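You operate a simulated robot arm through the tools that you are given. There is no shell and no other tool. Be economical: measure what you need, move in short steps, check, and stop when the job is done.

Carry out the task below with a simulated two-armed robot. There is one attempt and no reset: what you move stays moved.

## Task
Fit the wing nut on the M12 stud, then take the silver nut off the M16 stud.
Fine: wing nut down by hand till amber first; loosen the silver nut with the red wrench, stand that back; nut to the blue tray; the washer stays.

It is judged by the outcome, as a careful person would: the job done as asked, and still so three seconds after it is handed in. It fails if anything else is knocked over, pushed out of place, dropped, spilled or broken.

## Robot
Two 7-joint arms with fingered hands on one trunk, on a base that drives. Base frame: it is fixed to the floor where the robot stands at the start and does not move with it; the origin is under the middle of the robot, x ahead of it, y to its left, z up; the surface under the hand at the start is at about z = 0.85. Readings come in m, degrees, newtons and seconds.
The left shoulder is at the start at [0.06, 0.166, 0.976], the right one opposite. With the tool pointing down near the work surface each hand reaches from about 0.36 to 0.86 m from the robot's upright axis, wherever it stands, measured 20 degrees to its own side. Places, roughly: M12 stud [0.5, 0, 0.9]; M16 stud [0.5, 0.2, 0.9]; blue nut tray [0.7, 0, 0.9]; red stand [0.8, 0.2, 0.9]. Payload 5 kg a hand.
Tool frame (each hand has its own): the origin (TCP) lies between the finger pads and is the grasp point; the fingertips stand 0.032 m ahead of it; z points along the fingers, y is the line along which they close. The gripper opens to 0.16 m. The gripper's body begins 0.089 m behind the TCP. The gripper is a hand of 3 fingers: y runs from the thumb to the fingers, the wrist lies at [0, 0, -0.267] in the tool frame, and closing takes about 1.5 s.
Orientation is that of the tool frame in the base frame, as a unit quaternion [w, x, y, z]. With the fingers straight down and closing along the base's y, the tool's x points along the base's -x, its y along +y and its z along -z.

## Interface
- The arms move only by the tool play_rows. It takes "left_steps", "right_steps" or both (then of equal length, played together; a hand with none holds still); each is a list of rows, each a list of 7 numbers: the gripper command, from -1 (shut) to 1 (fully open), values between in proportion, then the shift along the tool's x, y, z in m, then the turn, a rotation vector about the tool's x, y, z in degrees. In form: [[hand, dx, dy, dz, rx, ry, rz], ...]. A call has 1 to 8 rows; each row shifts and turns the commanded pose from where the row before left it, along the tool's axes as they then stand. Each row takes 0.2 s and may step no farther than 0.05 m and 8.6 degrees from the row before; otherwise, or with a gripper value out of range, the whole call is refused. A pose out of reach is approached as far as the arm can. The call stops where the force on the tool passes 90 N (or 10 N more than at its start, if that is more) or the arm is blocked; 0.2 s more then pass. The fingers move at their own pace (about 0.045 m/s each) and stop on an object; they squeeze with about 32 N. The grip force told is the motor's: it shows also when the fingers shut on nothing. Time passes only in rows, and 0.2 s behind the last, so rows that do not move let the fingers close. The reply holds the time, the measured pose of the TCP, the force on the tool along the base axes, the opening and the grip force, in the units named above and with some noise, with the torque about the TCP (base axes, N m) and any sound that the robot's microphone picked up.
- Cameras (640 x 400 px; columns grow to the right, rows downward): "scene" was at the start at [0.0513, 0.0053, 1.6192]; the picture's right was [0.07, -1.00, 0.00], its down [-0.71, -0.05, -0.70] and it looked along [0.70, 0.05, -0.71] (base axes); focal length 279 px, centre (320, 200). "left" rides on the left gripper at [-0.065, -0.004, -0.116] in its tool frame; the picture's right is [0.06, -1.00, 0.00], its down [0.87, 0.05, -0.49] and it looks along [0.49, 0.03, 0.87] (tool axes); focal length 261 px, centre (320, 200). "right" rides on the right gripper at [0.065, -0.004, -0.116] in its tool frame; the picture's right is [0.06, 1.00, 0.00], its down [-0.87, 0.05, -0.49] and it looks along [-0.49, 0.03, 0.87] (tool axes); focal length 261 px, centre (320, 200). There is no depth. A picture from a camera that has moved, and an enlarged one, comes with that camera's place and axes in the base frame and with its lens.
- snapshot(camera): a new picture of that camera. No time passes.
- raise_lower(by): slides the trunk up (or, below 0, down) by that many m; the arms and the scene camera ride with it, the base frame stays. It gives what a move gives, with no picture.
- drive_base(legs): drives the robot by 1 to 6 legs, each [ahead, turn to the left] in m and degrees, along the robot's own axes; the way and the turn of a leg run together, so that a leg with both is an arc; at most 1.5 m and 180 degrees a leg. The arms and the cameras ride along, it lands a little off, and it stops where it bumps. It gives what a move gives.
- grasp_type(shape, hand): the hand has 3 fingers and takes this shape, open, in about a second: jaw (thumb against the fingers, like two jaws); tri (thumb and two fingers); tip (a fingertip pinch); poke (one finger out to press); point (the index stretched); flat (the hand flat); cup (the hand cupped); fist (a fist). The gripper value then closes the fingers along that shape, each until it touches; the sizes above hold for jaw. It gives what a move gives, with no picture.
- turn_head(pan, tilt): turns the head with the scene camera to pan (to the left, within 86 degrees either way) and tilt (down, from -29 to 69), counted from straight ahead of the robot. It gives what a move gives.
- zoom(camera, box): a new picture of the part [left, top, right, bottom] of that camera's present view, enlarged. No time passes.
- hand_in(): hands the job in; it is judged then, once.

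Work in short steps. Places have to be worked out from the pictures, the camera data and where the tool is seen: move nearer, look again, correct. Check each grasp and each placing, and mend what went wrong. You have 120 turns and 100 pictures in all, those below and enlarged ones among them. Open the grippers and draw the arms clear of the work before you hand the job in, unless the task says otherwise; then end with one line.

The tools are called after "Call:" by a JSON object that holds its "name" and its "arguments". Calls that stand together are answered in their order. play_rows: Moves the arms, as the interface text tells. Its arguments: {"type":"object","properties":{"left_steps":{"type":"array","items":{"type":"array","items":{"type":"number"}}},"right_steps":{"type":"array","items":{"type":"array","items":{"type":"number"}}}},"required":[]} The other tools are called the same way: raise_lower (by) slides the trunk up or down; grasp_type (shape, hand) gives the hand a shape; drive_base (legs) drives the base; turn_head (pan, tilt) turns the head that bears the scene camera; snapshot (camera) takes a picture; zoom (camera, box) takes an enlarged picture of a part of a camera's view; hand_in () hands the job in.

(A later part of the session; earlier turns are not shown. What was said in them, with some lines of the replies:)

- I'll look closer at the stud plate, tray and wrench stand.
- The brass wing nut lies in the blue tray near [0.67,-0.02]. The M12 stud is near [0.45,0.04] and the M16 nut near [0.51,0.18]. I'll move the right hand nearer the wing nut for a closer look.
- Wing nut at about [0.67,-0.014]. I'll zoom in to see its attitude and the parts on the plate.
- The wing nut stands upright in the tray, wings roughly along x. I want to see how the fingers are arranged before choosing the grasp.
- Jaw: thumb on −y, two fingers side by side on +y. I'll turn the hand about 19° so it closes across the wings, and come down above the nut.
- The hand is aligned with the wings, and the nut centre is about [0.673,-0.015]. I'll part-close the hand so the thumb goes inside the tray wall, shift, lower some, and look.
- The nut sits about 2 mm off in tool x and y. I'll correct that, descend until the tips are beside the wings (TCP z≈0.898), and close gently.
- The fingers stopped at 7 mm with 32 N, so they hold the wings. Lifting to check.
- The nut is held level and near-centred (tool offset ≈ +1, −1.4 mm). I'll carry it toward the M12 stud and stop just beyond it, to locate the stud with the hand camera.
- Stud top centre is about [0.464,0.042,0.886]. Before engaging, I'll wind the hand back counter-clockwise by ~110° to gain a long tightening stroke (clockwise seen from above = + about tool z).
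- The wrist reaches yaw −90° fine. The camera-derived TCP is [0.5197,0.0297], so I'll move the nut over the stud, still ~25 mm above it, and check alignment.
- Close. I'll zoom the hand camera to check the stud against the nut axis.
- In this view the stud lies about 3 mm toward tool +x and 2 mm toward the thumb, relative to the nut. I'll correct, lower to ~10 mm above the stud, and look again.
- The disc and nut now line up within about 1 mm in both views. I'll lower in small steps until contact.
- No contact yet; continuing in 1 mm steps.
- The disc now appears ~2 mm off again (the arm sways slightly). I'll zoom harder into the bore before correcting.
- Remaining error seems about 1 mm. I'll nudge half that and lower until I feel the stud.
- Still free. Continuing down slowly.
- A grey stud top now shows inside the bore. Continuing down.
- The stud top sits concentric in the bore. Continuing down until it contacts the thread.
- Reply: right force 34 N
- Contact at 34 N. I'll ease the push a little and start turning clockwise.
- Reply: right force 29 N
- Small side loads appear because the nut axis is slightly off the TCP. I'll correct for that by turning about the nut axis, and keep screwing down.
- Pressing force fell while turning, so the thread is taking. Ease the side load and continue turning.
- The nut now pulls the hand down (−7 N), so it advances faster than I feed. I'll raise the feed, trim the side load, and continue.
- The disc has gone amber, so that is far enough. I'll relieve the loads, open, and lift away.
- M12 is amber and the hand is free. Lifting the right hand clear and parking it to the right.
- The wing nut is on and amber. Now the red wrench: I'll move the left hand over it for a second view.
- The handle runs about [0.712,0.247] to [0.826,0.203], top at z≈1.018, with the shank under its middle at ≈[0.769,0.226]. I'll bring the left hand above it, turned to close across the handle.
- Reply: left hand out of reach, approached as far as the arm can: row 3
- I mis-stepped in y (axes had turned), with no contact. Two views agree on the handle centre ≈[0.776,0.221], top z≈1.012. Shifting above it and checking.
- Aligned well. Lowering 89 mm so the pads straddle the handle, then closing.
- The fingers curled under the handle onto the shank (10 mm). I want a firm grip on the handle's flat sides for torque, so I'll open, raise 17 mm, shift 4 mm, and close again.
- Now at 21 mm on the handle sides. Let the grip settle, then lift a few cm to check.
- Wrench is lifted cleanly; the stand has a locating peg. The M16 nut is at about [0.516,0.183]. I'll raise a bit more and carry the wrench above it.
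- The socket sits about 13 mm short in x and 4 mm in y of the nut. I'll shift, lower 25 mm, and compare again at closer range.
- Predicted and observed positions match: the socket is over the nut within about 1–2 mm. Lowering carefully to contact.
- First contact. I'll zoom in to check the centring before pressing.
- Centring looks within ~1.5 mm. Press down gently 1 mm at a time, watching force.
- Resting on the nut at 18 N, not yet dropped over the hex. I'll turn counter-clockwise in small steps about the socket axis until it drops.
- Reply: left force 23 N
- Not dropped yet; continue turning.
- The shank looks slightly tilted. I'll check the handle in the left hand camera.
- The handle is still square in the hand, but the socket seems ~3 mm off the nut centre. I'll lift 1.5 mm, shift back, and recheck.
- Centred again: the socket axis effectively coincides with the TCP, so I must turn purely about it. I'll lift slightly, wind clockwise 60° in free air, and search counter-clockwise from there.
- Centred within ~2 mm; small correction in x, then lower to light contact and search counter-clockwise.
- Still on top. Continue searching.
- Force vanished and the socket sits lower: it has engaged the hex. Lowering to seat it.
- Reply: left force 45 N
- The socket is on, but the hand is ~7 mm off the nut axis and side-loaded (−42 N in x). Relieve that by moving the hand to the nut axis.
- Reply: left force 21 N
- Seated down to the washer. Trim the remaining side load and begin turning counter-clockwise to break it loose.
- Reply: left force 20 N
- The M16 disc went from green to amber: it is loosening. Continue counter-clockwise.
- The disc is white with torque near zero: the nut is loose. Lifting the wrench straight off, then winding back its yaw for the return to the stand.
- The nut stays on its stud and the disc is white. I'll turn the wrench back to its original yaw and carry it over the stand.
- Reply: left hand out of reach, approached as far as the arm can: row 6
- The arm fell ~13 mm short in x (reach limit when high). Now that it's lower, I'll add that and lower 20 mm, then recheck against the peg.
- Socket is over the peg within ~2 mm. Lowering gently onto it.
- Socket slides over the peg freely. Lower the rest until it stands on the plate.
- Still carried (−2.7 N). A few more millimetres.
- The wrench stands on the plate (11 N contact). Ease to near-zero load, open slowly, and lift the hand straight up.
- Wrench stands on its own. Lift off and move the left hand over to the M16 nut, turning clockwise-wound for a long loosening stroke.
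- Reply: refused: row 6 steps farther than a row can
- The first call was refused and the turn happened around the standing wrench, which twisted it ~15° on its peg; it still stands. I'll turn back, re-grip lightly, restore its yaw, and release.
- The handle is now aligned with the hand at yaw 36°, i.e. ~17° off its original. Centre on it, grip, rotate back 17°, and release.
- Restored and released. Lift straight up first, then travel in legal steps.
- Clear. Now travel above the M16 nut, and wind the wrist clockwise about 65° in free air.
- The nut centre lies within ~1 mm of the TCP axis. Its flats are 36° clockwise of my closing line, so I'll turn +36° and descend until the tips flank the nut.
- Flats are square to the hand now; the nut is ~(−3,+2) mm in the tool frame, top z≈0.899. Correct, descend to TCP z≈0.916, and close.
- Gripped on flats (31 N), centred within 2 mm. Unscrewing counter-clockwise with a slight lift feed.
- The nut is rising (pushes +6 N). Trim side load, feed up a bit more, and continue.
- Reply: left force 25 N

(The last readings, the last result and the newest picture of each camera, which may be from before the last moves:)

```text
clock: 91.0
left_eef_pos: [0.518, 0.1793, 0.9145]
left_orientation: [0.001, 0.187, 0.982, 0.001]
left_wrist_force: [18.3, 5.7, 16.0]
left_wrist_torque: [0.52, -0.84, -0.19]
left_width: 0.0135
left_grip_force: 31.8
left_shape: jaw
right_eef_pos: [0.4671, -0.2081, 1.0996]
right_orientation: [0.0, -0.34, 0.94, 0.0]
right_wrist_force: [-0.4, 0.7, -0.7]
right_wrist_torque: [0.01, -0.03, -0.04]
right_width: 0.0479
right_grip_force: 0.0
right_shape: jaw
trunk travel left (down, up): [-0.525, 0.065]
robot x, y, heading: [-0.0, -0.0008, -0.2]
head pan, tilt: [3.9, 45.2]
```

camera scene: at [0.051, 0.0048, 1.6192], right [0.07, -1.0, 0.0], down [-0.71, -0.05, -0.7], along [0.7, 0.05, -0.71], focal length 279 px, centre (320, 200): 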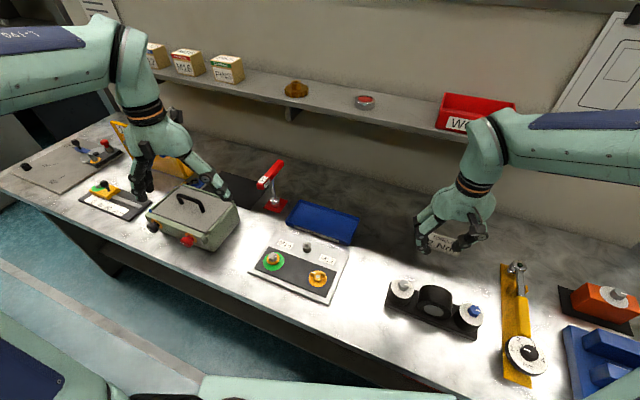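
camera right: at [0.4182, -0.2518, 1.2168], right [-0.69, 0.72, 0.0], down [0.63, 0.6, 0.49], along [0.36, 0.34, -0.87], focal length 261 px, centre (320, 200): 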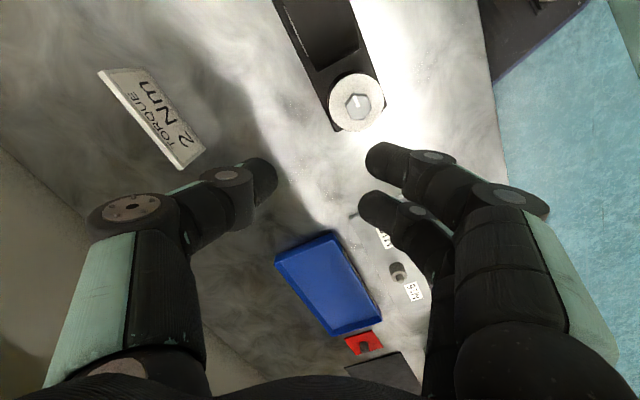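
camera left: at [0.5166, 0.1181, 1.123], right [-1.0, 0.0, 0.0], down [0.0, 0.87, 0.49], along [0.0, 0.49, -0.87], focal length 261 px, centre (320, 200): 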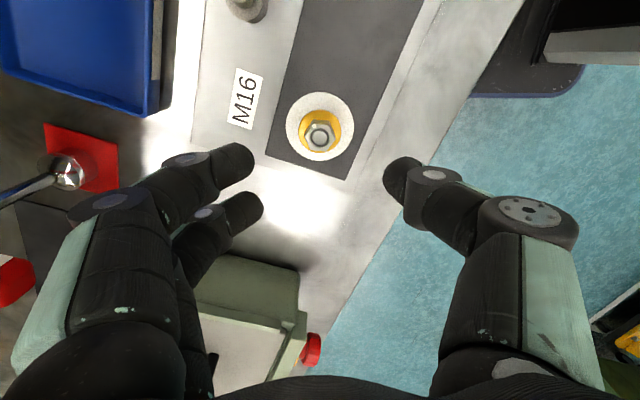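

Side and axial loads are growing; relieve them and look.

Call:
{"name": "play_rows", "arguments": {"left_steps": [[-1, -0.0015, 0.0012, -0.0008, 0, 0, 0], [-1, 0, 0, 0, 0, 0, 0]]}}

Call:
{"name": "zoom", "arguments": {"camera": "left", "box": [240, 90, 400, 210]}}

```text
clock: 91.6
left_eef_pos: [0.5178, 0.1797, 0.916]
left_orientation: [0.0, 0.186, 0.983, 0.0]
left_wrist_force: [11.0, 2.5, 8.7]
left_wrist_torque: [0.32, -0.65, -0.12]
left_width: 0.0138
left_grip_force: 32.2
left_shape: jaw
right_eef_pos: [0.4673, -0.2093, 1.101]
right_orientation: [0.0, -0.34, 0.94, 0.001]
right_wrist_force: [-0.5, 1.0, 0.7]
right_wrist_torque: [0.0, 0.0, -0.03]
right_width: 0.0478
right_grip_force: 0.1
right_shape: jaw
trunk travel left (down, up): [-0.525, 0.065]
robot x, y, heading: [-0.0021, 0.0017, -0.1]
head pan, tilt: [3.9, 45.2]
```

```text
3.33 times, centred on (320, 150) of left
camera zoom: at [0.5784, 0.1515, 1.0329], right [-0.42, -0.91, 0.0], down [-0.79, 0.37, 0.49], along [-0.45, 0.21, -0.87], focal length 869 px, centre (320, 367)
```

zoom: 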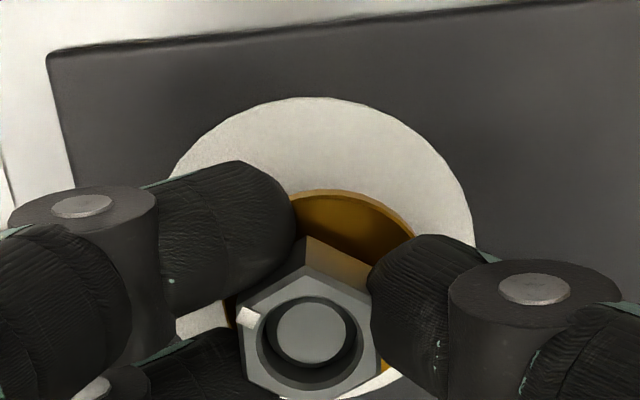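

The nut turns with the hand and is rising. Continue, turning about the nut axis (p≈(1,1.7) mm).

Call:
{"name": "play_rows", "arguments": {"left_steps": [[-1, -0.0009, 0.0007, -0.0004, 0, 0, 0], [-1, -0.00025, 0.00015, -0.00012, 0, 0, -8.4], [-1, -0.00025, 0.00015, -0.00012, 0, 0, -8.4], [-1, -0.00025, 0.00015, -0.00012, 0, 0, -8.4], [-1, -0.00025, 0.00015, -0.00012, 0, 0, -8.4], [-1, -0.00025, 0.00015, -0.00012, 0, 0, -8.4], [-1, -0.00025, 0.00015, -0.00012, 0, 0, -8.4], [-1, 0, 0, 0, 0, 0, 0]]}}

```text
clock: 93.4
left_eef_pos: [0.5199, 0.1825, 0.9171]
left_orientation: [0.0, -0.251, 0.968, -0.001]
left_wrist_force: [-4.2, 10.9, 5.2]
left_wrist_torque: [0.69, -0.08, -0.16]
left_width: 0.0134
left_grip_force: 32.1
left_shape: jaw
right_eef_pos: [0.4647, -0.2084, 1.1005]
right_orientation: [0.0, -0.341, 0.94, 0.0]
right_wrist_force: [-0.2, 0.3, 0.3]
right_wrist_torque: [-0.03, 0.04, -0.01]
right_width: 0.0479
right_grip_force: 0.0
right_shape: jaw
trunk travel left (down, up): [-0.525, 0.065]
robot x, y, heading: [-0.0019, 0.0001, -0.1]
head pan, tilt: [3.9, 45.2]
```

Continue with a small trim; then test whether it has come free.

Call:
{"name": "play_rows", "arguments": {"left_steps": [[-1, -0.0001, 0.0011, -0.0003, 0, 0, 0], [-1, -0.0002, 0.0001, -0.00012, 0, 0, -8.4], [-1, -0.0002, 0.0001, -0.00012, 0, 0, -8.4], [-1, -0.0002, 0.0001, -0.00012, 0, 0, -8.4], [-1, -0.0002, 0.0001, -0.00012, 0, 0, -8.4], [-1, -0.0002, 0.0001, -0.00012, 0, 0, -8.4], [-1, 0, 0, -0.0003, 0, 0, 0], [-1, 0, 0, 0, 0, 0, 0]]}}

Call:
{"name": "zoom", "arguments": {"camera": "left", "box": [240, 90, 400, 210]}}

```text
clock: 95.2
left_eef_pos: [0.5223, 0.1839, 0.9185]
left_orientation: [0.0, -0.581, 0.814, -0.001]
left_wrist_force: [4.7, 17.3, 1.5]
left_wrist_torque: [0.39, 0.1, -0.47]
left_width: 0.0106
left_grip_force: 32.3
left_shape: jaw
right_eef_pos: [0.4676, -0.2084, 1.1022]
right_orientation: [-0.001, -0.34, 0.94, 0.0]
right_wrist_force: [-0.3, -0.6, 0.9]
right_wrist_torque: [-0.01, 0.0, 0.0]
right_width: 0.0482
right_grip_force: 0.1
right_shape: jaw
trunk travel left (down, up): [-0.525, 0.065]
robot x, y, heading: [-0.0031, -0.0018, 0.1]
head pan, tilt: [3.9, 45.2]
```

```text
3.33 times, centred on (320, 150) of left
camera zoom: at [0.5474, 0.244, 1.0353], right [0.92, -0.38, 0.0], down [-0.33, -0.8, 0.49], along [-0.19, -0.45, -0.87], focal length 869 px, centre (320, 367)
```

zoom: 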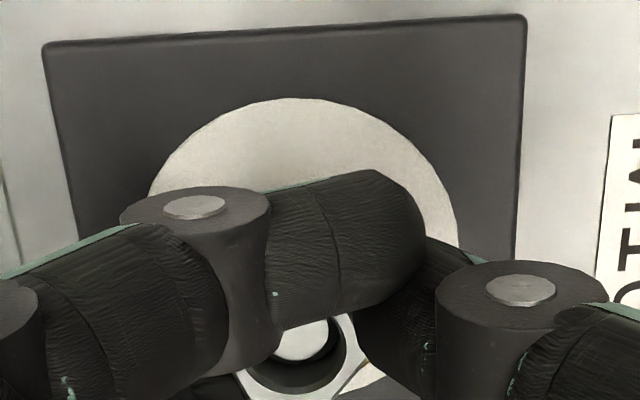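

The upper finger slipped past the nut. Open, rise 30 mm, and look again.

Call:
{"name": "play_rows", "arguments": {"left_steps": [[-0.6, 0, 0, 0, 0, 0, 0], [-0.3, 0, 0, 0, 0, 0, 0], [-0.2, 0, 0, 0, 0, 0, 0], [-0.2, 0, 0, 0, 0, 0, 0], [-0.2, 0, 0, 0, 0, 0, 0], [-0.2, 0, 0, -0.03, 0, 0, 0], [-0.2, 0, 0, 0, 0, 0, 0]]}}

Call:
{"name": "zoom", "arguments": {"camera": "left", "box": [230, 80, 410, 220]}}

```text
clock: 96.8
left_eef_pos: [0.5194, 0.1826, 0.947]
left_orientation: [-0.001, -0.581, 0.814, 0.0]
left_wrist_force: [0.0, 0.4, -0.8]
left_wrist_torque: [0.0, 0.05, 0.01]
left_width: 0.0639
left_grip_force: 0.0
left_shape: jaw
right_eef_pos: [0.4672, -0.2086, 1.1014]
right_orientation: [-0.001, -0.341, 0.94, 0.0]
right_wrist_force: [0.2, -1.7, 0.1]
right_wrist_torque: [0.01, 0.04, -0.03]
right_width: 0.0479
right_grip_force: 0.1
right_shape: jaw
trunk travel left (down, up): [-0.525, 0.065]
robot x, y, heading: [0.0005, 0.0019, 0.2]
head pan, tilt: [3.9, 45.2]
```

```text
2.86 times, centred on (320, 150) of left
camera zoom: at [0.5457, 0.2422, 1.0643], right [0.92, -0.38, 0.0], down [-0.33, -0.8, 0.49], along [-0.19, -0.46, -0.87], focal length 745 px, centre (320, 343)
```

zoom: 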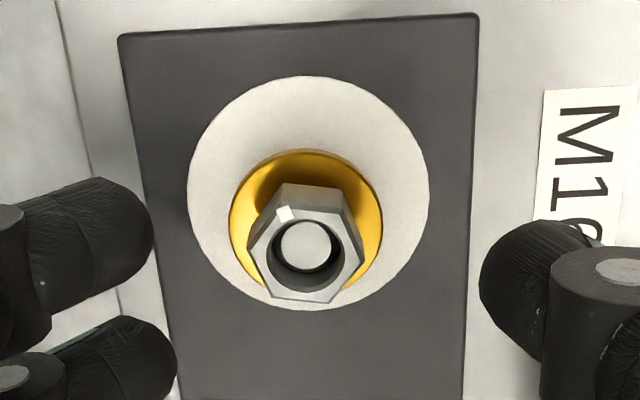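

Nut is still on, ~2–3 mm risen, at tool (+2.9,+3.4) mm: I had trimmed the hand off the axis. Re-centre, wind back +155° (to flats), descend, and re-grip.

Call:
{"name": "play_rows", "arguments": {"left_steps": [[-0.2, 0.0029, 0.0034, 0, 0, 0, 0], [-0.2, 0, 0, 0, 0, 0, 8.5], [-0.2, 0, 0, 0, 0, 0, 8.5], [-0.2, 0, 0, 0, 0, 0, 8.5], [-0.2, 0, 0, 0, 0, 0, 8.5], [-0.2, 0, 0, 0, 0, 0, 8.5], [-0.2, 0, 0, 0, 0, 0, 8.5], [-0.2, 0, 0, 0, 0, 0, 8.5]]}}

Call:
{"name": "play_rows", "arguments": {"left_steps": [[-0.2, 0, 0, 0, 0, 0, 8.5], [-0.2, 0, 0, 0, 0, 0, 8.5], [-0.2, 0, 0, 0, 0, 0, 8.5], [-0.2, 0, 0, 0, 0, 0, 8.5], [-0.2, 0, 0, 0, 0, 0, 8.5], [-0.2, 0, 0, 0, 0, 0, 8.5], [-0.2, 0, 0, 0, 0, 0, 8.5], [-0.2, 0, 0, 0, 0, 0, 8.5]]}}

Call:
{"name": "play_rows", "arguments": {"left_steps": [[-0.2, 0, 0, 0, 0, 0, 8.5], [-0.2, 0, 0, 0, 0, 0, 8.5], [-0.2, 0, 0, 0, 0, 0, 8.5], [-0.2, 0, 0, 0, 0, 0, 0]]}}

Call:
{"name": "zoom", "arguments": {"camera": "left", "box": [230, 80, 410, 220]}}

```text
clock: 98.6
left_eef_pos: [0.5163, 0.1817, 0.9477]
left_orientation: [0.0, -0.098, 0.995, 0.0]
left_wrist_force: [0.4, -0.1, -0.1]
left_wrist_torque: [0.0, 0.01, -0.03]
left_width: 0.0635
left_grip_force: 0.0
left_shape: jaw
right_eef_pos: [0.4674, -0.2087, 1.1015]
right_orientation: [0.0, -0.34, 0.94, 0.0]
right_wrist_force: [-0.8, -0.3, -0.2]
right_wrist_torque: [0.03, 0.01, 0.02]
right_width: 0.0479
right_grip_force: 0.0
right_shape: jaw
trunk travel left (down, up): [-0.525, 0.065]
robot x, y, heading: [-0.0005, -0.0004, -0.1]
head pan, tilt: [3.9, 45.2]
```

```text
clock: 100.4
left_eef_pos: [0.5171, 0.1819, 0.9472]
left_orientation: [0.001, 0.475, 0.88, 0.0]
left_wrist_force: [0.4, -0.2, -0.1]
left_wrist_torque: [0.02, -0.03, -0.03]
left_width: 0.0634
left_grip_force: 0.0
left_shape: jaw
right_eef_pos: [0.4673, -0.2082, 1.1016]
right_orientation: [0.0, -0.34, 0.94, 0.0]
right_wrist_force: [0.1, -0.2, 1.4]
right_wrist_torque: [0.02, 0.03, 0.01]
right_width: 0.0479
right_grip_force: 0.1
right_shape: jaw
trunk travel left (down, up): [-0.525, 0.065]
robot x, y, heading: [-0.0014, 0.0046, 0.1]
head pan, tilt: [3.9, 45.2]
```

```text
clock: 101.4
left_eef_pos: [0.5182, 0.1812, 0.9488]
left_orientation: [0.0, 0.657, 0.754, 0.001]
left_wrist_force: [0.0, -0.3, -0.7]
left_wrist_torque: [0.01, 0.0, 0.02]
left_width: 0.0637
left_grip_force: 0.0
left_shape: jaw
right_eef_pos: [0.4669, -0.2098, 1.1018]
right_orientation: [0.0, -0.34, 0.94, 0.0]
right_wrist_force: [-0.3, 1.0, 0.7]
right_wrist_torque: [-0.02, 0.0, 0.01]
right_width: 0.0482
right_grip_force: 0.0
right_shape: jaw
trunk travel left (down, up): [-0.525, 0.065]
robot x, y, heading: [0.0003, -0.0005, -0.1]
head pan, tilt: [3.9, 45.2]
```

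```text
2.86 times, centred on (320, 150) of left
camera zoom: at [0.5225, 0.1155, 1.0654], right [-1.0, -0.07, 0.0], down [-0.06, 0.87, 0.49], along [-0.04, 0.49, -0.87], focal length 745 px, centre (320, 343)
```

zoom: 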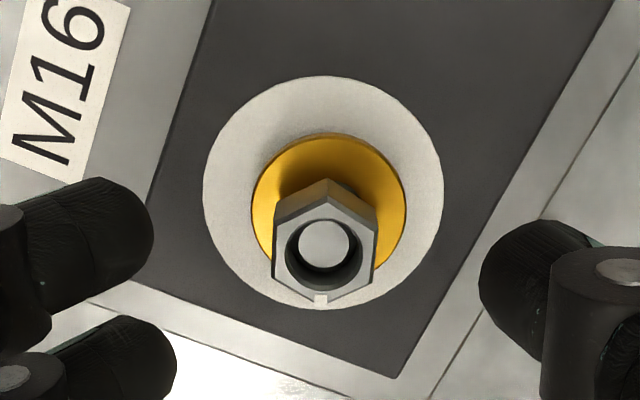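

Flats aligned, and the nut is well placed between thumb and fingers. Descend, grip, and unscrew about the nut axis without chasing side loads.

Call:
{"name": "play_rows", "arguments": {"left_steps": [[-0.2, 0, -0.0006, 0.017, 0, 0, 0], [-0.2, 0, 0, 0.017, 0, 0, 0], [-0.6, 0, 0, 0, 0, 0, 0], [-1, 0, 0, 0, 0, 0, 0], [-1, 0, 0, 0, 0, 0, 0], [-1, 0, 0, 0, 0, 0, 0], [-1, 0, 0, 0, 0, 0, 0]]}}

Call:
{"name": "play_rows", "arguments": {"left_steps": [[-1, 0, 0.0003, -0.00012, 0, 0, -8.4], [-1, 0, 0.0003, -0.00012, 0, 0, -8.4], [-1, 0, 0.0003, -0.00012, 0, 0, -8.4], [-1, 0, 0.0003, -0.00012, 0, 0, -8.4], [-1, 0, 0.0003, -0.00012, 0, 0, -8.4], [-1, 0, 0.0003, -0.00012, 0, 0, -8.4], [-1, 0, 0, 0, 0, 0, 0]]}}

```text
clock: 103.0
left_eef_pos: [0.5162, 0.182, 0.9157]
left_orientation: [0.0, 0.657, 0.754, -0.001]
left_wrist_force: [1.0, -0.7, -0.6]
left_wrist_torque: [-0.01, -0.44, -0.12]
left_width: 0.0161
left_grip_force: 31.9
left_shape: jaw
right_eef_pos: [0.4665, -0.2098, 1.1011]
right_orientation: [0.0, -0.341, 0.94, -0.001]
right_wrist_force: [0.1, 0.2, 0.2]
right_wrist_torque: [0.01, 0.0, -0.02]
right_width: 0.0479
right_grip_force: 0.0
right_shape: jaw
trunk travel left (down, up): [-0.525, 0.065]
robot x, y, heading: [0.0009, 0.0015, -0.2]
head pan, tilt: [3.9, 45.2]
```

```text
clock: 104.6
left_eef_pos: [0.5173, 0.1824, 0.9147]
left_orientation: [-0.001, 0.272, 0.962, -0.001]
left_wrist_force: [-22.7, 8.7, -5.0]
left_wrist_torque: [0.33, 0.47, -0.16]
left_width: 0.0147
left_grip_force: 31.8
left_shape: jaw
right_eef_pos: [0.4656, -0.2078, 1.1025]
right_orientation: [0.0, -0.34, 0.94, -0.001]
right_wrist_force: [-0.3, -0.7, 0.2]
right_wrist_torque: [-0.01, 0.02, 0.01]
right_width: 0.0481
right_grip_force: 0.1
right_shape: jaw
trunk travel left (down, up): [-0.525, 0.065]
robot x, y, heading: [-0.0003, 0.0016, -0.0]
head pan, tilt: [3.9, 45.2]
```

Trim the side load once (p≈(1.6,−2) mm) and continue.

Call:
{"name": "play_rows", "arguments": {"left_steps": [[-1, 0.0016, -0.0004, 0, 0, 0, 0], [-1, 0.0003, 0.0002, -6e-05, 0, 0, -8.4], [-1, 0.0003, 0.0002, -6e-05, 0, 0, -8.4], [-1, 0.0003, 0.0002, -6e-05, 0, 0, -8.4], [-1, 0.0003, 0.0002, -6e-05, 0, 0, -8.4], [-1, 0.0003, 0.0002, -6e-05, 0, 0, -8.4], [-1, 0.0003, 0.0002, -6e-05, 0, 0, -8.4], [-1, 0, 0, 0, 0, 0, 0]]}}

Call:
{"name": "zoom", "arguments": {"camera": "left", "box": [240, 90, 400, 210]}}

```text
clock: 106.4
left_eef_pos: [0.5156, 0.1832, 0.9154]
left_orientation: [0.001, -0.162, 0.987, -0.001]
left_wrist_force: [2.3, -3.9, -0.3]
left_wrist_torque: [-0.02, -0.04, 0.01]
left_width: 0.0146
left_grip_force: 32.1
left_shape: jaw
right_eef_pos: [0.4666, -0.209, 1.1002]
right_orientation: [0.001, -0.341, 0.94, 0.0]
right_wrist_force: [0.2, -0.8, -0.3]
right_wrist_torque: [0.04, -0.02, -0.01]
right_width: 0.048
right_grip_force: 0.0
right_shape: jaw
trunk travel left (down, up): [-0.525, 0.065]
robot x, y, heading: [0.0051, 0.0004, -0.0]
head pan, tilt: [3.9, 45.2]
```

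```text
3.33 times, centred on (320, 150) of left
camera zoom: at [0.5791, 0.2002, 1.0333], right [0.26, -0.97, 0.0], down [-0.84, -0.23, 0.49], along [-0.47, -0.13, -0.87], focal length 869 px, centre (320, 367)
```

zoom: 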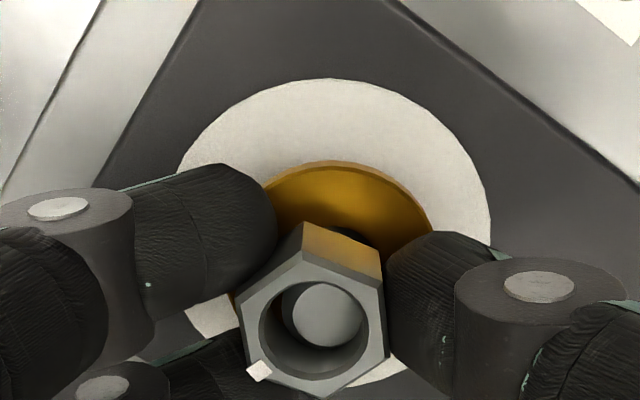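

Forces are near zero and the stud sits loose in the bore: it looks free. Test-lifting slowly.

Call:
{"name": "play_rows", "arguments": {"left_steps": [[-1, 0, 0, -0.002, 0, 0, 0], [-1, 0, 0, -0.003, 0, 0, 0], [-1, 0, 0, -0.005, 0, 0, 0], [-1, 0, 0, 0, 0, 0, 0]]}}

Call:
{"name": "zoom", "arguments": {"camera": "scene", "box": [260, 230, 310, 280]}}

```text
clock: 107.4
left_eef_pos: [0.5149, 0.1845, 0.9261]
left_orientation: [0.0, -0.162, 0.987, 0.0]
left_wrist_force: [-0.3, 0.3, -1.2]
left_wrist_torque: [0.01, -0.02, -0.01]
left_width: 0.0146
left_grip_force: 31.6
left_shape: jaw
right_eef_pos: [0.4681, -0.2088, 1.1019]
right_orientation: [-0.001, -0.341, 0.94, 0.001]
right_wrist_force: [1.2, 0.5, 0.3]
right_wrist_torque: [0.02, 0.0, -0.01]
right_width: 0.0481
right_grip_force: 0.2
right_shape: jaw
trunk travel left (down, up): [-0.525, 0.065]
robot x, y, heading: [0.0005, 0.0039, -0.3]
head pan, tilt: [3.9, 45.2]
```

```text
8.00 times, centred on (285, 255) of scene
camera zoom: at [0.0514, 0.0056, 1.6192], right [0.07, -1.0, 0.0], down [-0.71, -0.05, -0.7], along [0.7, 0.05, -0.71], focal length 2230 px, centre (600, -240)
```

zoom: 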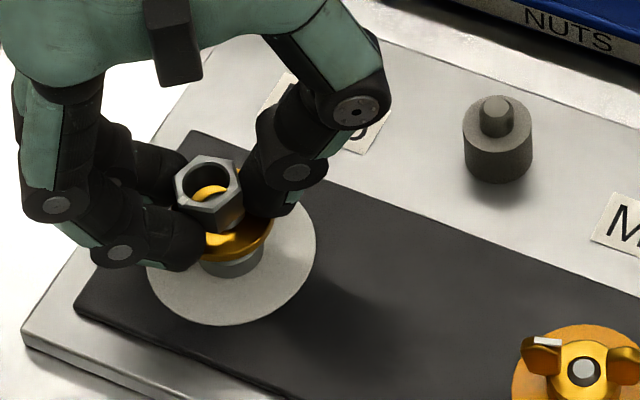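

The washer has come up with the nut between the fingertips; it must stay. I'll lower back, release, and re-grip the nut higher.

Call:
{"name": "play_rows", "arguments": {"left_steps": [[-1, 0, 0, 0.005, 0, 0, 0], [-1, 0, 0, 0.003, 0, 0, 0], [-1, 0, 0, 0.002, 0, 0, 0], [-1, 0, 0, 0.001, 0, 0, 0], [-1, 0, 0, 0, 0, 0, 0]]}}

Call:
{"name": "zoom", "arguments": {"camera": "scene", "box": [260, 230, 310, 280]}}

```text
clock: 108.6
left_eef_pos: [0.5152, 0.1824, 0.9154]
left_orientation: [0.001, -0.161, 0.987, 0.0]
left_wrist_force: [4.8, -8.6, 5.3]
left_wrist_torque: [-0.16, -0.09, -0.01]
left_width: 0.0144
left_grip_force: 31.9
left_shape: jaw
right_eef_pos: [0.4666, -0.2108, 1.1007]
right_orientation: [0.0, -0.341, 0.94, 0.0]
right_wrist_force: [0.2, 0.6, -0.2]
right_wrist_torque: [0.01, -0.02, 0.03]
right_width: 0.048
right_grip_force: 0.0
right_shape: jaw
trunk travel left (down, up): [-0.525, 0.065]
robot x, y, heading: [0.0021, -0.0034, 0.0]
head pan, tilt: [3.9, 45.2]
```

```text
8.00 times, centred on (285, 255) of scene
camera zoom: at [0.0515, 0.0044, 1.6193], right [0.07, -1.0, 0.0], down [-0.71, -0.05, -0.7], along [0.7, 0.05, -0.71], focal length 2230 px, centre (600, -240)
```

zoom: 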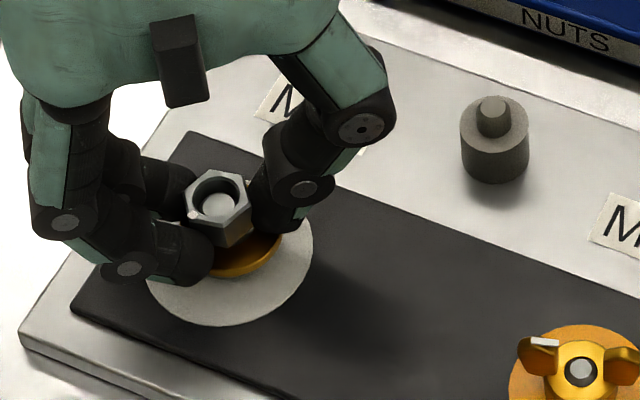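

Back around the stud. Open slightly so the washer and nut settle, then raise the hand 8 mm for a higher grip.

Call:
{"name": "play_rows", "arguments": {"left_steps": [[-0.8, 0, 0, 0, 0, 0, 0], [-0.6, 0, 0, 0, 0, 0, 0], [-0.5, 0, 0, 0, 0, 0, 0], [-0.4, 0, 0, 0, 0, 0, 0], [-0.4, 0, 0, 0, 0, 0, 0], [-0.4, 0, 0, -0.004, 0, 0, 0], [-0.4, 0, 0, -0.004, 0, 0, 0], [-0.4, 0, 0, 0, 0, 0, 0]]}}

Call:
{"name": "zoom", "arguments": {"camera": "scene", "box": [260, 230, 310, 280]}}

Call:
{"name": "zoom", "arguments": {"camera": "left", "box": [240, 90, 400, 210]}}

```text
clock: 110.4
left_eef_pos: [0.5156, 0.1851, 0.9224]
left_orientation: [-0.001, -0.163, 0.987, 0.0]
left_wrist_force: [0.1, -1.1, -1.1]
left_wrist_torque: [0.0, -0.03, 0.02]
left_width: 0.0475
left_grip_force: 0.1
left_shape: jaw
right_eef_pos: [0.4668, -0.2093, 1.101]
right_orientation: [0.0, -0.34, 0.94, 0.0]
right_wrist_force: [0.3, -0.2, 0.3]
right_wrist_torque: [-0.01, -0.01, -0.01]
right_width: 0.0479
right_grip_force: 0.0
right_shape: jaw
trunk travel left (down, up): [-0.525, 0.065]
robot x, y, heading: [0.0002, -0.0025, 0.0]
head pan, tilt: [3.9, 45.2]
```

```text
8.00 times, centred on (285, 255) of scene
camera zoom: at [0.0513, 0.0055, 1.6192], right [0.07, -1.0, 0.0], down [-0.71, -0.05, -0.7], along [0.7, 0.05, -0.71], focal length 2230 px, centre (600, -240)
```

zoom: 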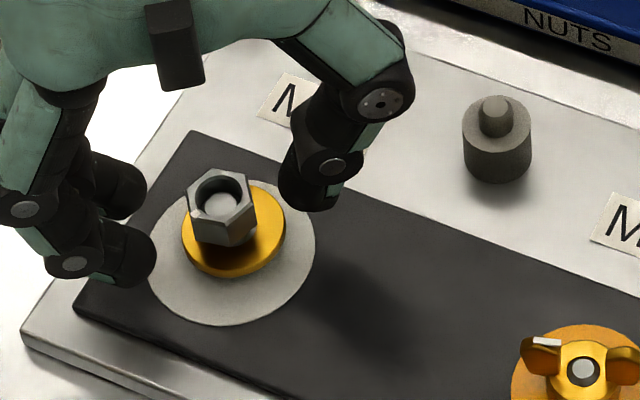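

```text
3.33 times, centred on (320, 150) of left
camera zoom: at [0.5789, 0.2005, 1.04], right [0.26, -0.97, 0.0], down [-0.84, -0.23, 0.49], along [-0.47, -0.13, -0.87], focal length 869 px, centre (320, 367)
```

zoom: 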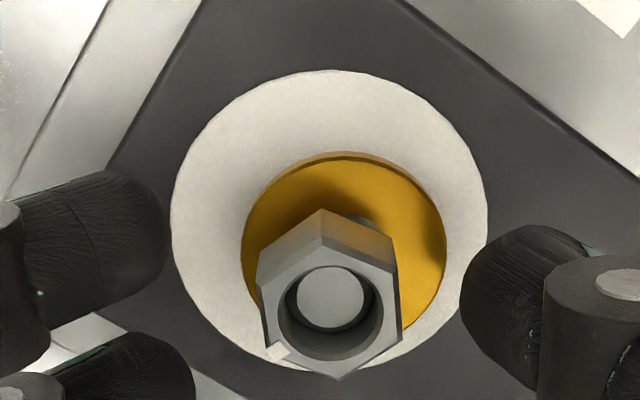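

The washer lies flat on the disc, and the nut perches on top of the stud. Shift ~3.5 mm to centre, and close on the nut at this higher level.

Call:
{"name": "play_rows", "arguments": {"left_steps": [[-0.4, -0.0035, -0.0015, 0, 0, 0, 0], [-0.7, 0, 0, 0, 0, 0, 0], [-1, 0, 0, 0, 0, 0, 0], [-1, 0, 0, 0, 0, 0, 0], [-1, 0, 0, 0, 0, 0, 0], [-1, 0, 0, 0, 0, 0, 0]]}}

Call:
{"name": "play_rows", "arguments": {"left_steps": [[-1, 0, 0, -0.003, 0, 0, 0], [-1, 0, 0, -0.005, 0, 0, 0], [-1, 0, 0, -0.006, 0, 0, 0], [-1, 0, 0, 0, 0, 0, 0]]}}

Call:
{"name": "zoom", "arguments": {"camera": "scene", "box": [260, 230, 310, 280]}}

```text
clock: 111.8
left_eef_pos: [0.5186, 0.1827, 0.9224]
left_orientation: [0.0, -0.163, 0.987, 0.0]
left_wrist_force: [0.6, -0.2, -2.5]
left_wrist_torque: [-0.01, 0.03, 0.03]
left_width: 0.0123
left_grip_force: 32.2
left_shape: jaw
right_eef_pos: [0.4666, -0.2093, 1.1007]
right_orientation: [0.001, -0.34, 0.94, 0.0]
right_wrist_force: [0.7, -0.2, 1.3]
right_wrist_torque: [-0.01, -0.02, 0.0]
right_width: 0.0481
right_grip_force: 0.0
right_shape: jaw
trunk travel left (down, up): [-0.525, 0.065]
robot x, y, heading: [0.003, 0.004, -0.1]
head pan, tilt: [3.9, 45.2]
```

```text
clock: 112.8
left_eef_pos: [0.5194, 0.1839, 0.9365]
left_orientation: [0.0, -0.162, 0.987, 0.0]
left_wrist_force: [-0.3, 0.1, -0.8]
left_wrist_torque: [0.01, -0.03, 0.01]
left_width: 0.0124
left_grip_force: 32.1
left_shape: jaw
right_eef_pos: [0.4664, -0.2092, 1.101]
right_orientation: [0.0, -0.34, 0.94, 0.0]
right_wrist_force: [0.9, 0.1, -0.1]
right_wrist_torque: [-0.01, 0.01, -0.02]
right_width: 0.048
right_grip_force: 0.0
right_shape: jaw
trunk travel left (down, up): [-0.525, 0.065]
robot x, y, heading: [-0.0023, 0.0023, -0.1]
head pan, tilt: [3.9, 45.2]
```

```text
8.00 times, centred on (285, 255) of scene
camera zoom: at [0.0514, 0.0055, 1.6192], right [0.07, -1.0, 0.0], down [-0.71, -0.05, -0.7], along [0.7, 0.05, -0.71], focal length 2230 px, centre (600, -240)
```

zoom: 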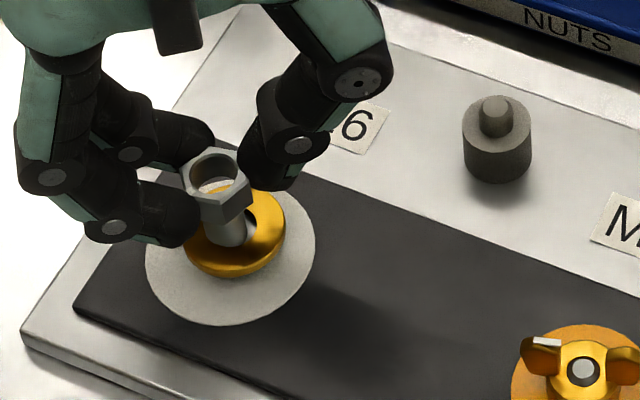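

The nut is off and the washer stayed put. Lift and carry it over the middle of the blue tray (~[0.685,0.035]).

Call:
{"name": "play_rows", "arguments": {"left_steps": [[-1, 0, 0, -0.02, 0, 0, 0], [-1, 0, 0, -0.03, 0, 0, 0], [-1, 0, 0, -0.02, 0, 0, 0], [-1, -0.0219, -0.0388, 0, 0, 0, 0], [-1, -0.0219, -0.0388, 0, 0, 0, 0], [-1, -0.0219, -0.0388, 0, 0, 0, 0], [-1, -0.0219, -0.0388, 0, 0, 0, 0], [-1, -0.0219, -0.0388, 0, 0, 0, 0]]}}

Call:
{"name": "play_rows", "arguments": {"left_steps": [[-1, 0, 0, 0.03, 0, 0, 0], [-1, 0, 0, 0.03, 0, 0, 0], [-1, 0, 0, 0, 0, 0, 0]]}}

Call:
{"name": "snapshot", "arguments": {"camera": "left"}}

```text
clock: 114.6
left_eef_pos: [0.6879, 0.033, 1.0061]
left_orientation: [-0.001, -0.162, 0.987, 0.001]
left_wrist_force: [0.2, 0.2, -0.4]
left_wrist_torque: [0.0, 0.03, -0.02]
left_width: 0.0124
left_grip_force: 31.9
left_shape: jaw
right_eef_pos: [0.4665, -0.2086, 1.1002]
right_orientation: [0.0, -0.341, 0.94, 0.0]
right_wrist_force: [-0.2, -1.1, 0.1]
right_wrist_torque: [0.02, 0.05, -0.02]
right_width: 0.0481
right_grip_force: 0.0
right_shape: jaw
trunk travel left (down, up): [-0.525, 0.065]
robot x, y, heading: [-0.004, 0.0003, -0.1]
head pan, tilt: [3.9, 45.2]
```

```text
clock: 115.4
left_eef_pos: [0.6844, 0.0341, 0.9471]
left_orientation: [-0.001, -0.163, 0.987, 0.0]
left_wrist_force: [0.2, 0.0, -0.8]
left_wrist_torque: [0.0, -0.01, -0.03]
left_width: 0.0122
left_grip_force: 32.0
left_shape: jaw
right_eef_pos: [0.4662, -0.2089, 1.1007]
right_orientation: [0.0, -0.34, 0.94, 0.0]
right_wrist_force: [-0.7, -0.1, 0.2]
right_wrist_torque: [-0.01, 0.01, 0.0]
right_width: 0.0478
right_grip_force: 0.0
right_shape: jaw
trunk travel left (down, up): [-0.525, 0.065]
robot x, y, heading: [-0.0001, 0.0005, 0.2]
head pan, tilt: [3.9, 45.2]
```

```text
3 pictures are left
camera left: at [0.7494, 0.0506, 1.0643], right [0.26, -0.97, 0.0], down [-0.84, -0.23, 0.49], along [-0.47, -0.13, -0.87], focal length 261 px, centre (320, 200)
```

left: 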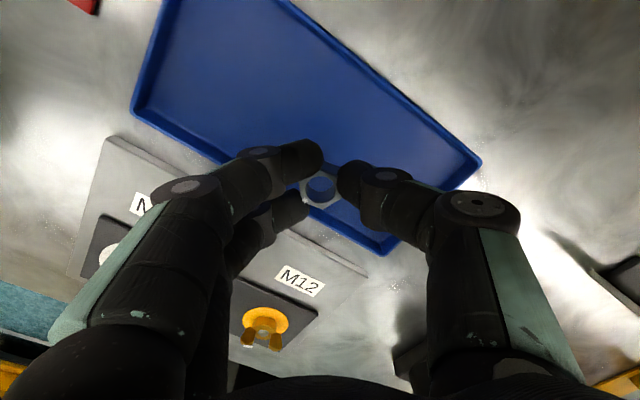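

The nut is above the tray floor. Shift 10 mm further from the near wall, then lower until it touches.

Call:
{"name": "play_rows", "arguments": {"left_steps": [[-1, -0.012, 0, 0, 0, 0, 0], [-1, 0, 0, 0.02, 0, 0, 0], [-1, 0, 0, 0.015, 0, 0, 0], [-1, 0, 0, 0.007, 0, 0, 0], [-1, 0, 0, 0.003, 0, 0, 0], [-1, 0, 0, 0, 0, 0, 0]]}}

```text
clock: 116.8
left_eef_pos: [0.6958, 0.0371, 0.9014]
left_orientation: [0.0, -0.162, 0.987, 0.0]
left_wrist_force: [-0.2, 0.0, -0.1]
left_wrist_torque: [-0.01, -0.01, -0.01]
left_width: 0.0119
left_grip_force: 31.9
left_shape: jaw
right_eef_pos: [0.467, -0.2078, 1.1017]
right_orientation: [0.0, -0.341, 0.94, -0.001]
right_wrist_force: [0.9, 0.4, -0.9]
right_wrist_torque: [-0.02, 0.0, 0.02]
right_width: 0.0477
right_grip_force: 0.1
right_shape: jaw
trunk travel left (down, up): [-0.525, 0.065]
robot x, y, heading: [0.0002, -0.0014, 0.0]
head pan, tilt: [3.9, 45.2]
```

No contact yet; step down slowly.

Call:
{"name": "play_rows", "arguments": {"left_steps": [[-1, 0, 0, 0.0015, 0, 0, 0], [-1, 0, 0, 0.0015, 0, 0, 0], [-1, 0, 0, 0.0015, 0, 0, 0], [-1, 0, 0, 0.0015, 0, 0, 0], [-1, 0, 0, 0, 0, 0, 0]]}}

```text
clock: 118.0
left_eef_pos: [0.6961, 0.0375, 0.8944]
left_orientation: [0.0, -0.163, 0.987, 0.0]
left_wrist_force: [-0.5, 0.7, -0.6]
left_wrist_torque: [0.03, -0.02, 0.01]
left_width: 0.0121
left_grip_force: 31.9
left_shape: jaw
right_eef_pos: [0.4665, -0.2091, 1.1006]
right_orientation: [0.0, -0.34, 0.94, 0.0]
right_wrist_force: [0.2, 0.9, -0.1]
right_wrist_torque: [0.04, 0.01, -0.05]
right_width: 0.0476
right_grip_force: 0.1
right_shape: jaw
trunk travel left (down, up): [-0.525, 0.065]
robot x, y, heading: [-0.0007, 0.0001, 0.0]
head pan, tilt: [3.9, 45.2]
```

Call:
{"name": "play_rows", "arguments": {"left_steps": [[-1, 0, 0, 0.001, 0, 0, 0], [-1, 0, 0, 0.001, 0, 0, 0], [-1, 0, 0, 0.001, 0, 0, 0], [-1, 0, 0, 0, 0, 0, 0]]}}

```text
clock: 119.0
left_eef_pos: [0.696, 0.0394, 0.8928]
left_orientation: [0.0, -0.163, 0.987, 0.0]
left_wrist_force: [0.2, 0.6, -1.3]
left_wrist_torque: [-0.04, 0.01, 0.01]
left_width: 0.0123
left_grip_force: 31.9
left_shape: jaw
right_eef_pos: [0.4668, -0.2091, 1.1008]
right_orientation: [-0.001, -0.341, 0.94, 0.0]
right_wrist_force: [-0.2, -0.4, -0.3]
right_wrist_torque: [0.01, 0.01, 0.05]
right_width: 0.0478
right_grip_force: 0.0
right_shape: jaw
trunk travel left (down, up): [-0.525, 0.065]
robot x, y, heading: [-0.0003, -0.001, 0.1]
head pan, tilt: [3.9, 45.2]
```

Still free; continue down in 1 mm steps.

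Call:
{"name": "play_rows", "arguments": {"left_steps": [[-1, 0, 0, 0.001, 0, 0, 0], [-1, 0, 0, 0.001, 0, 0, 0], [-1, 0, 0, 0.001, 0, 0, 0], [-1, 0, 0, 0.001, 0, 0, 0], [-1, 0, 0, 0, 0, 0, 0]]}}

```text
clock: 120.2
left_eef_pos: [0.6954, 0.0382, 0.8911]
left_orientation: [0.001, -0.162, 0.987, 0.0]
left_wrist_force: [0.1, -0.4, 13.1]
left_wrist_torque: [-0.14, 0.04, -0.06]
left_width: 0.0126
left_grip_force: 31.8
left_shape: jaw
right_eef_pos: [0.4658, -0.2089, 1.101]
right_orientation: [-0.001, -0.341, 0.94, 0.001]
right_wrist_force: [-0.2, -0.2, 0.2]
right_wrist_torque: [0.0, 0.01, 0.01]
right_width: 0.0481
right_grip_force: 0.1
right_shape: jaw
trunk travel left (down, up): [-0.525, 0.065]
robot x, y, heading: [0.0043, 0.0003, 0.1]
head pan, tilt: [3.9, 45.2]
```

Contact (13 N). Ease 0.7 mm, open a little, and lift straight up.

Call:
{"name": "play_rows", "arguments": {"left_steps": [[-1, 0, 0, -0.0007, 0, 0, 0], [-0.8, 0, 0, 0, 0, 0, 0], [-0.6, 0, 0, 0, 0, 0, 0], [-0.45, 0, 0, 0, 0, 0, 0], [-0.4, 0, 0, 0, 0, 0, 0], [-0.4, 0, 0, 0, 0, 0, 0], [-0.4, 0, 0, 0, 0, 0, 0]]}}

Call:
{"name": "play_rows", "arguments": {"left_steps": [[-0.4, 0, 0, -0.02, 0, 0, 0], [-0.4, 0, 0, -0.04, 0, 0, 0], [-0.4, 0, 0, -0.04, 0, 0, 0], [-0.4, 0, 0, -0.04, 0, 0, 0], [-0.4, 0, 0, -0.04, 0, 0, 0], [-0.4, 0.02, 0.04, 0, 0, 0, 0], [-0.4, 0.02, 0.04, 0, 0, 0, 0], [-0.4, 0.03, 0.038, 0, 0, 0, 0]]}}

Call:
{"name": "play_rows", "arguments": {"left_steps": [[-0.4, 0.03, 0.038, 0, 0, 0, 0], [-0.4, 0.03, 0.038, 0, 0, 0, 0], [-0.4, 0.03, 0.038, 0, 0, 0, 0], [-0.4, 0.03, 0.038, 0, 0, 0, 0], [-0.4, 0, 0, 0, 0, 0, 0]]}}

Call:
{"name": "snapshot", "arguments": {"camera": "scene"}}

```text
clock: 121.8
left_eef_pos: [0.6957, 0.0397, 0.8903]
left_orientation: [0.001, -0.163, 0.987, 0.001]
left_wrist_force: [2.2, 0.2, 12.8]
left_wrist_torque: [0.05, -0.03, -0.02]
left_width: 0.0444
left_grip_force: 0.1
left_shape: jaw
right_eef_pos: [0.4653, -0.2085, 1.1003]
right_orientation: [0.0, -0.341, 0.94, 0.0]
right_wrist_force: [0.3, 0.3, -0.6]
right_wrist_torque: [-0.02, -0.03, -0.03]
right_width: 0.0482
right_grip_force: 0.1
right_shape: jaw
trunk travel left (down, up): [-0.525, 0.065]
robot x, y, heading: [0.0001, 0.0004, 0.1]
head pan, tilt: [3.9, 45.2]
```

```text
clock: 123.6
left_eef_pos: [0.5881, 0.1264, 1.0718]
left_orientation: [-0.001, -0.163, 0.987, -0.001]
left_wrist_force: [-0.2, 0.4, 0.2]
left_wrist_torque: [-0.03, -0.05, 0.0]
left_width: 0.0479
left_grip_force: 0.1
left_shape: jaw
right_eef_pos: [0.4661, -0.2086, 1.1019]
right_orientation: [0.0, -0.341, 0.94, -0.001]
right_wrist_force: [-0.9, -0.5, 0.6]
right_wrist_torque: [-0.03, -0.02, -0.01]
right_width: 0.0482
right_grip_force: 0.0
right_shape: jaw
trunk travel left (down, up): [-0.525, 0.065]
robot x, y, heading: [-0.003, 0.0004, -0.2]
head pan, tilt: [3.9, 45.2]
```

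```text
clock: 124.8
left_eef_pos: [0.4276, 0.2301, 1.0691]
left_orientation: [0.0, -0.162, 0.987, 0.0]
left_wrist_force: [-0.2, 0.2, -0.9]
left_wrist_torque: [0.04, -0.01, 0.03]
left_width: 0.0478
left_grip_force: 0.0
left_shape: jaw
right_eef_pos: [0.4677, -0.2098, 1.1008]
right_orientation: [0.0, -0.34, 0.94, 0.0]
right_wrist_force: [0.0, 0.0, -0.3]
right_wrist_torque: [0.03, 0.02, -0.01]
right_width: 0.048
right_grip_force: 0.1
right_shape: jaw
trunk travel left (down, up): [-0.525, 0.065]
robot x, y, heading: [0.0022, 0.0001, -0.4]
head pan, tilt: [3.9, 45.2]
```

```text
2 pictures are left
camera scene: at [0.0519, 0.0044, 1.6192], right [0.07, -1.0, 0.0], down [-0.71, -0.05, -0.7], along [0.7, 0.05, -0.71], focal length 279 px, centre (320, 200)
```

scene: 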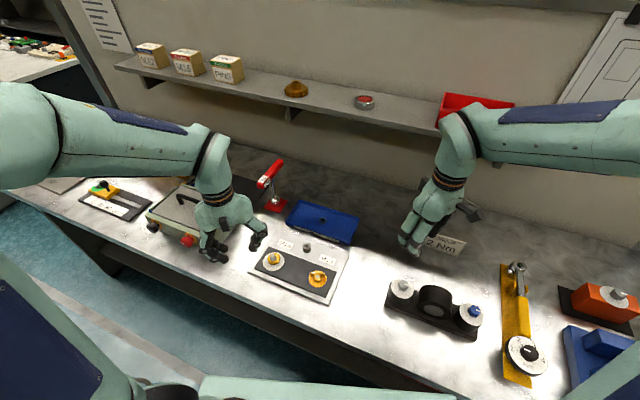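

Raise the left hand back to its start area, open both grippers, and take a close look.

Call:
{"name": "play_rows", "arguments": {"left_steps": [[0, 0, 0, -0.04, 0, 0, 0], [0.5, 0, 0, -0.04, 0, 0, 0], [1, 0, 0, -0.04, 0, 0, 0], [1, 0, 0.04, -0.02, 0, 0, 0], [1, 0, 0.04, 0, 0, 0, 0], [1, 0, 0, 0, 0, 0, 0]], "right_steps": [[0, 0, 0, -0.04, 0, 0, 0], [0.5, 0, 0, -0.04, 0, 0, 0], [1, 0, 0, -0.03, 0, 0, 0], [1, 0, 0, 0, 0, 0, 0], [1, 0, 0, 0, 0, 0, 0], [1, 0, 0, 0, 0, 0, 0]]}}

Call:
{"name": "zoom", "arguments": {"camera": "scene", "box": [245, 150, 365, 305]}}

```text
clock: 126.2
left_eef_pos: [0.4028, 0.3105, 1.21]
left_orientation: [0.0, -0.163, 0.987, 0.0]
left_wrist_force: [0.4, 0.8, -0.5]
left_wrist_torque: [-0.01, 0.02, 0.02]
left_width: 0.1599
left_grip_force: 0.0
left_shape: jaw
right_eef_pos: [0.4666, -0.2084, 1.2115]
right_orientation: [0.0, -0.34, 0.94, 0.0]
right_wrist_force: [0.0, -0.4, -0.3]
right_wrist_torque: [0.02, 0.03, -0.01]
right_width: 0.1597
right_grip_force: 0.0
right_shape: jaw
trunk travel left (down, up): [-0.525, 0.065]
robot x, y, heading: [0.0004, -0.0017, -0.2]
head pan, tilt: [3.9, 45.2]
```

```text
2.58 times, centred on (305, 228) of scene
camera zoom: at [0.0515, 0.0054, 1.6192], right [0.07, -1.0, 0.0], down [-0.71, -0.05, -0.7], along [0.7, 0.05, -0.71], focal length 719 px, centre (359, 129)
```

zoom: 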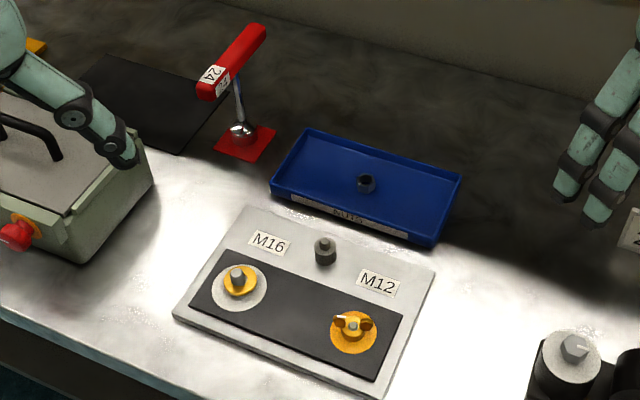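

The nut lies in the blue tray, the washer is on the M16 stud, and the M12 disc is amber. The wrench stands on its peg and both hands are clear, so I'm handing in.

Call:
{"name": "hand_in", "arguments": {}}

```text
The job is handed in.
```

I handed the job in with everything done as asked: the wing nut is on the M12 stud at amber, the silver nut is off the M16 stud and in the blue tray, its washer is still on the stud, and the red wrench is back standing on its peg. On the way, I twisted the wrench about 17° on its stand and turned it back. The washer also lifted about a centimetre with the nut, and I set it back down before removing the nut.
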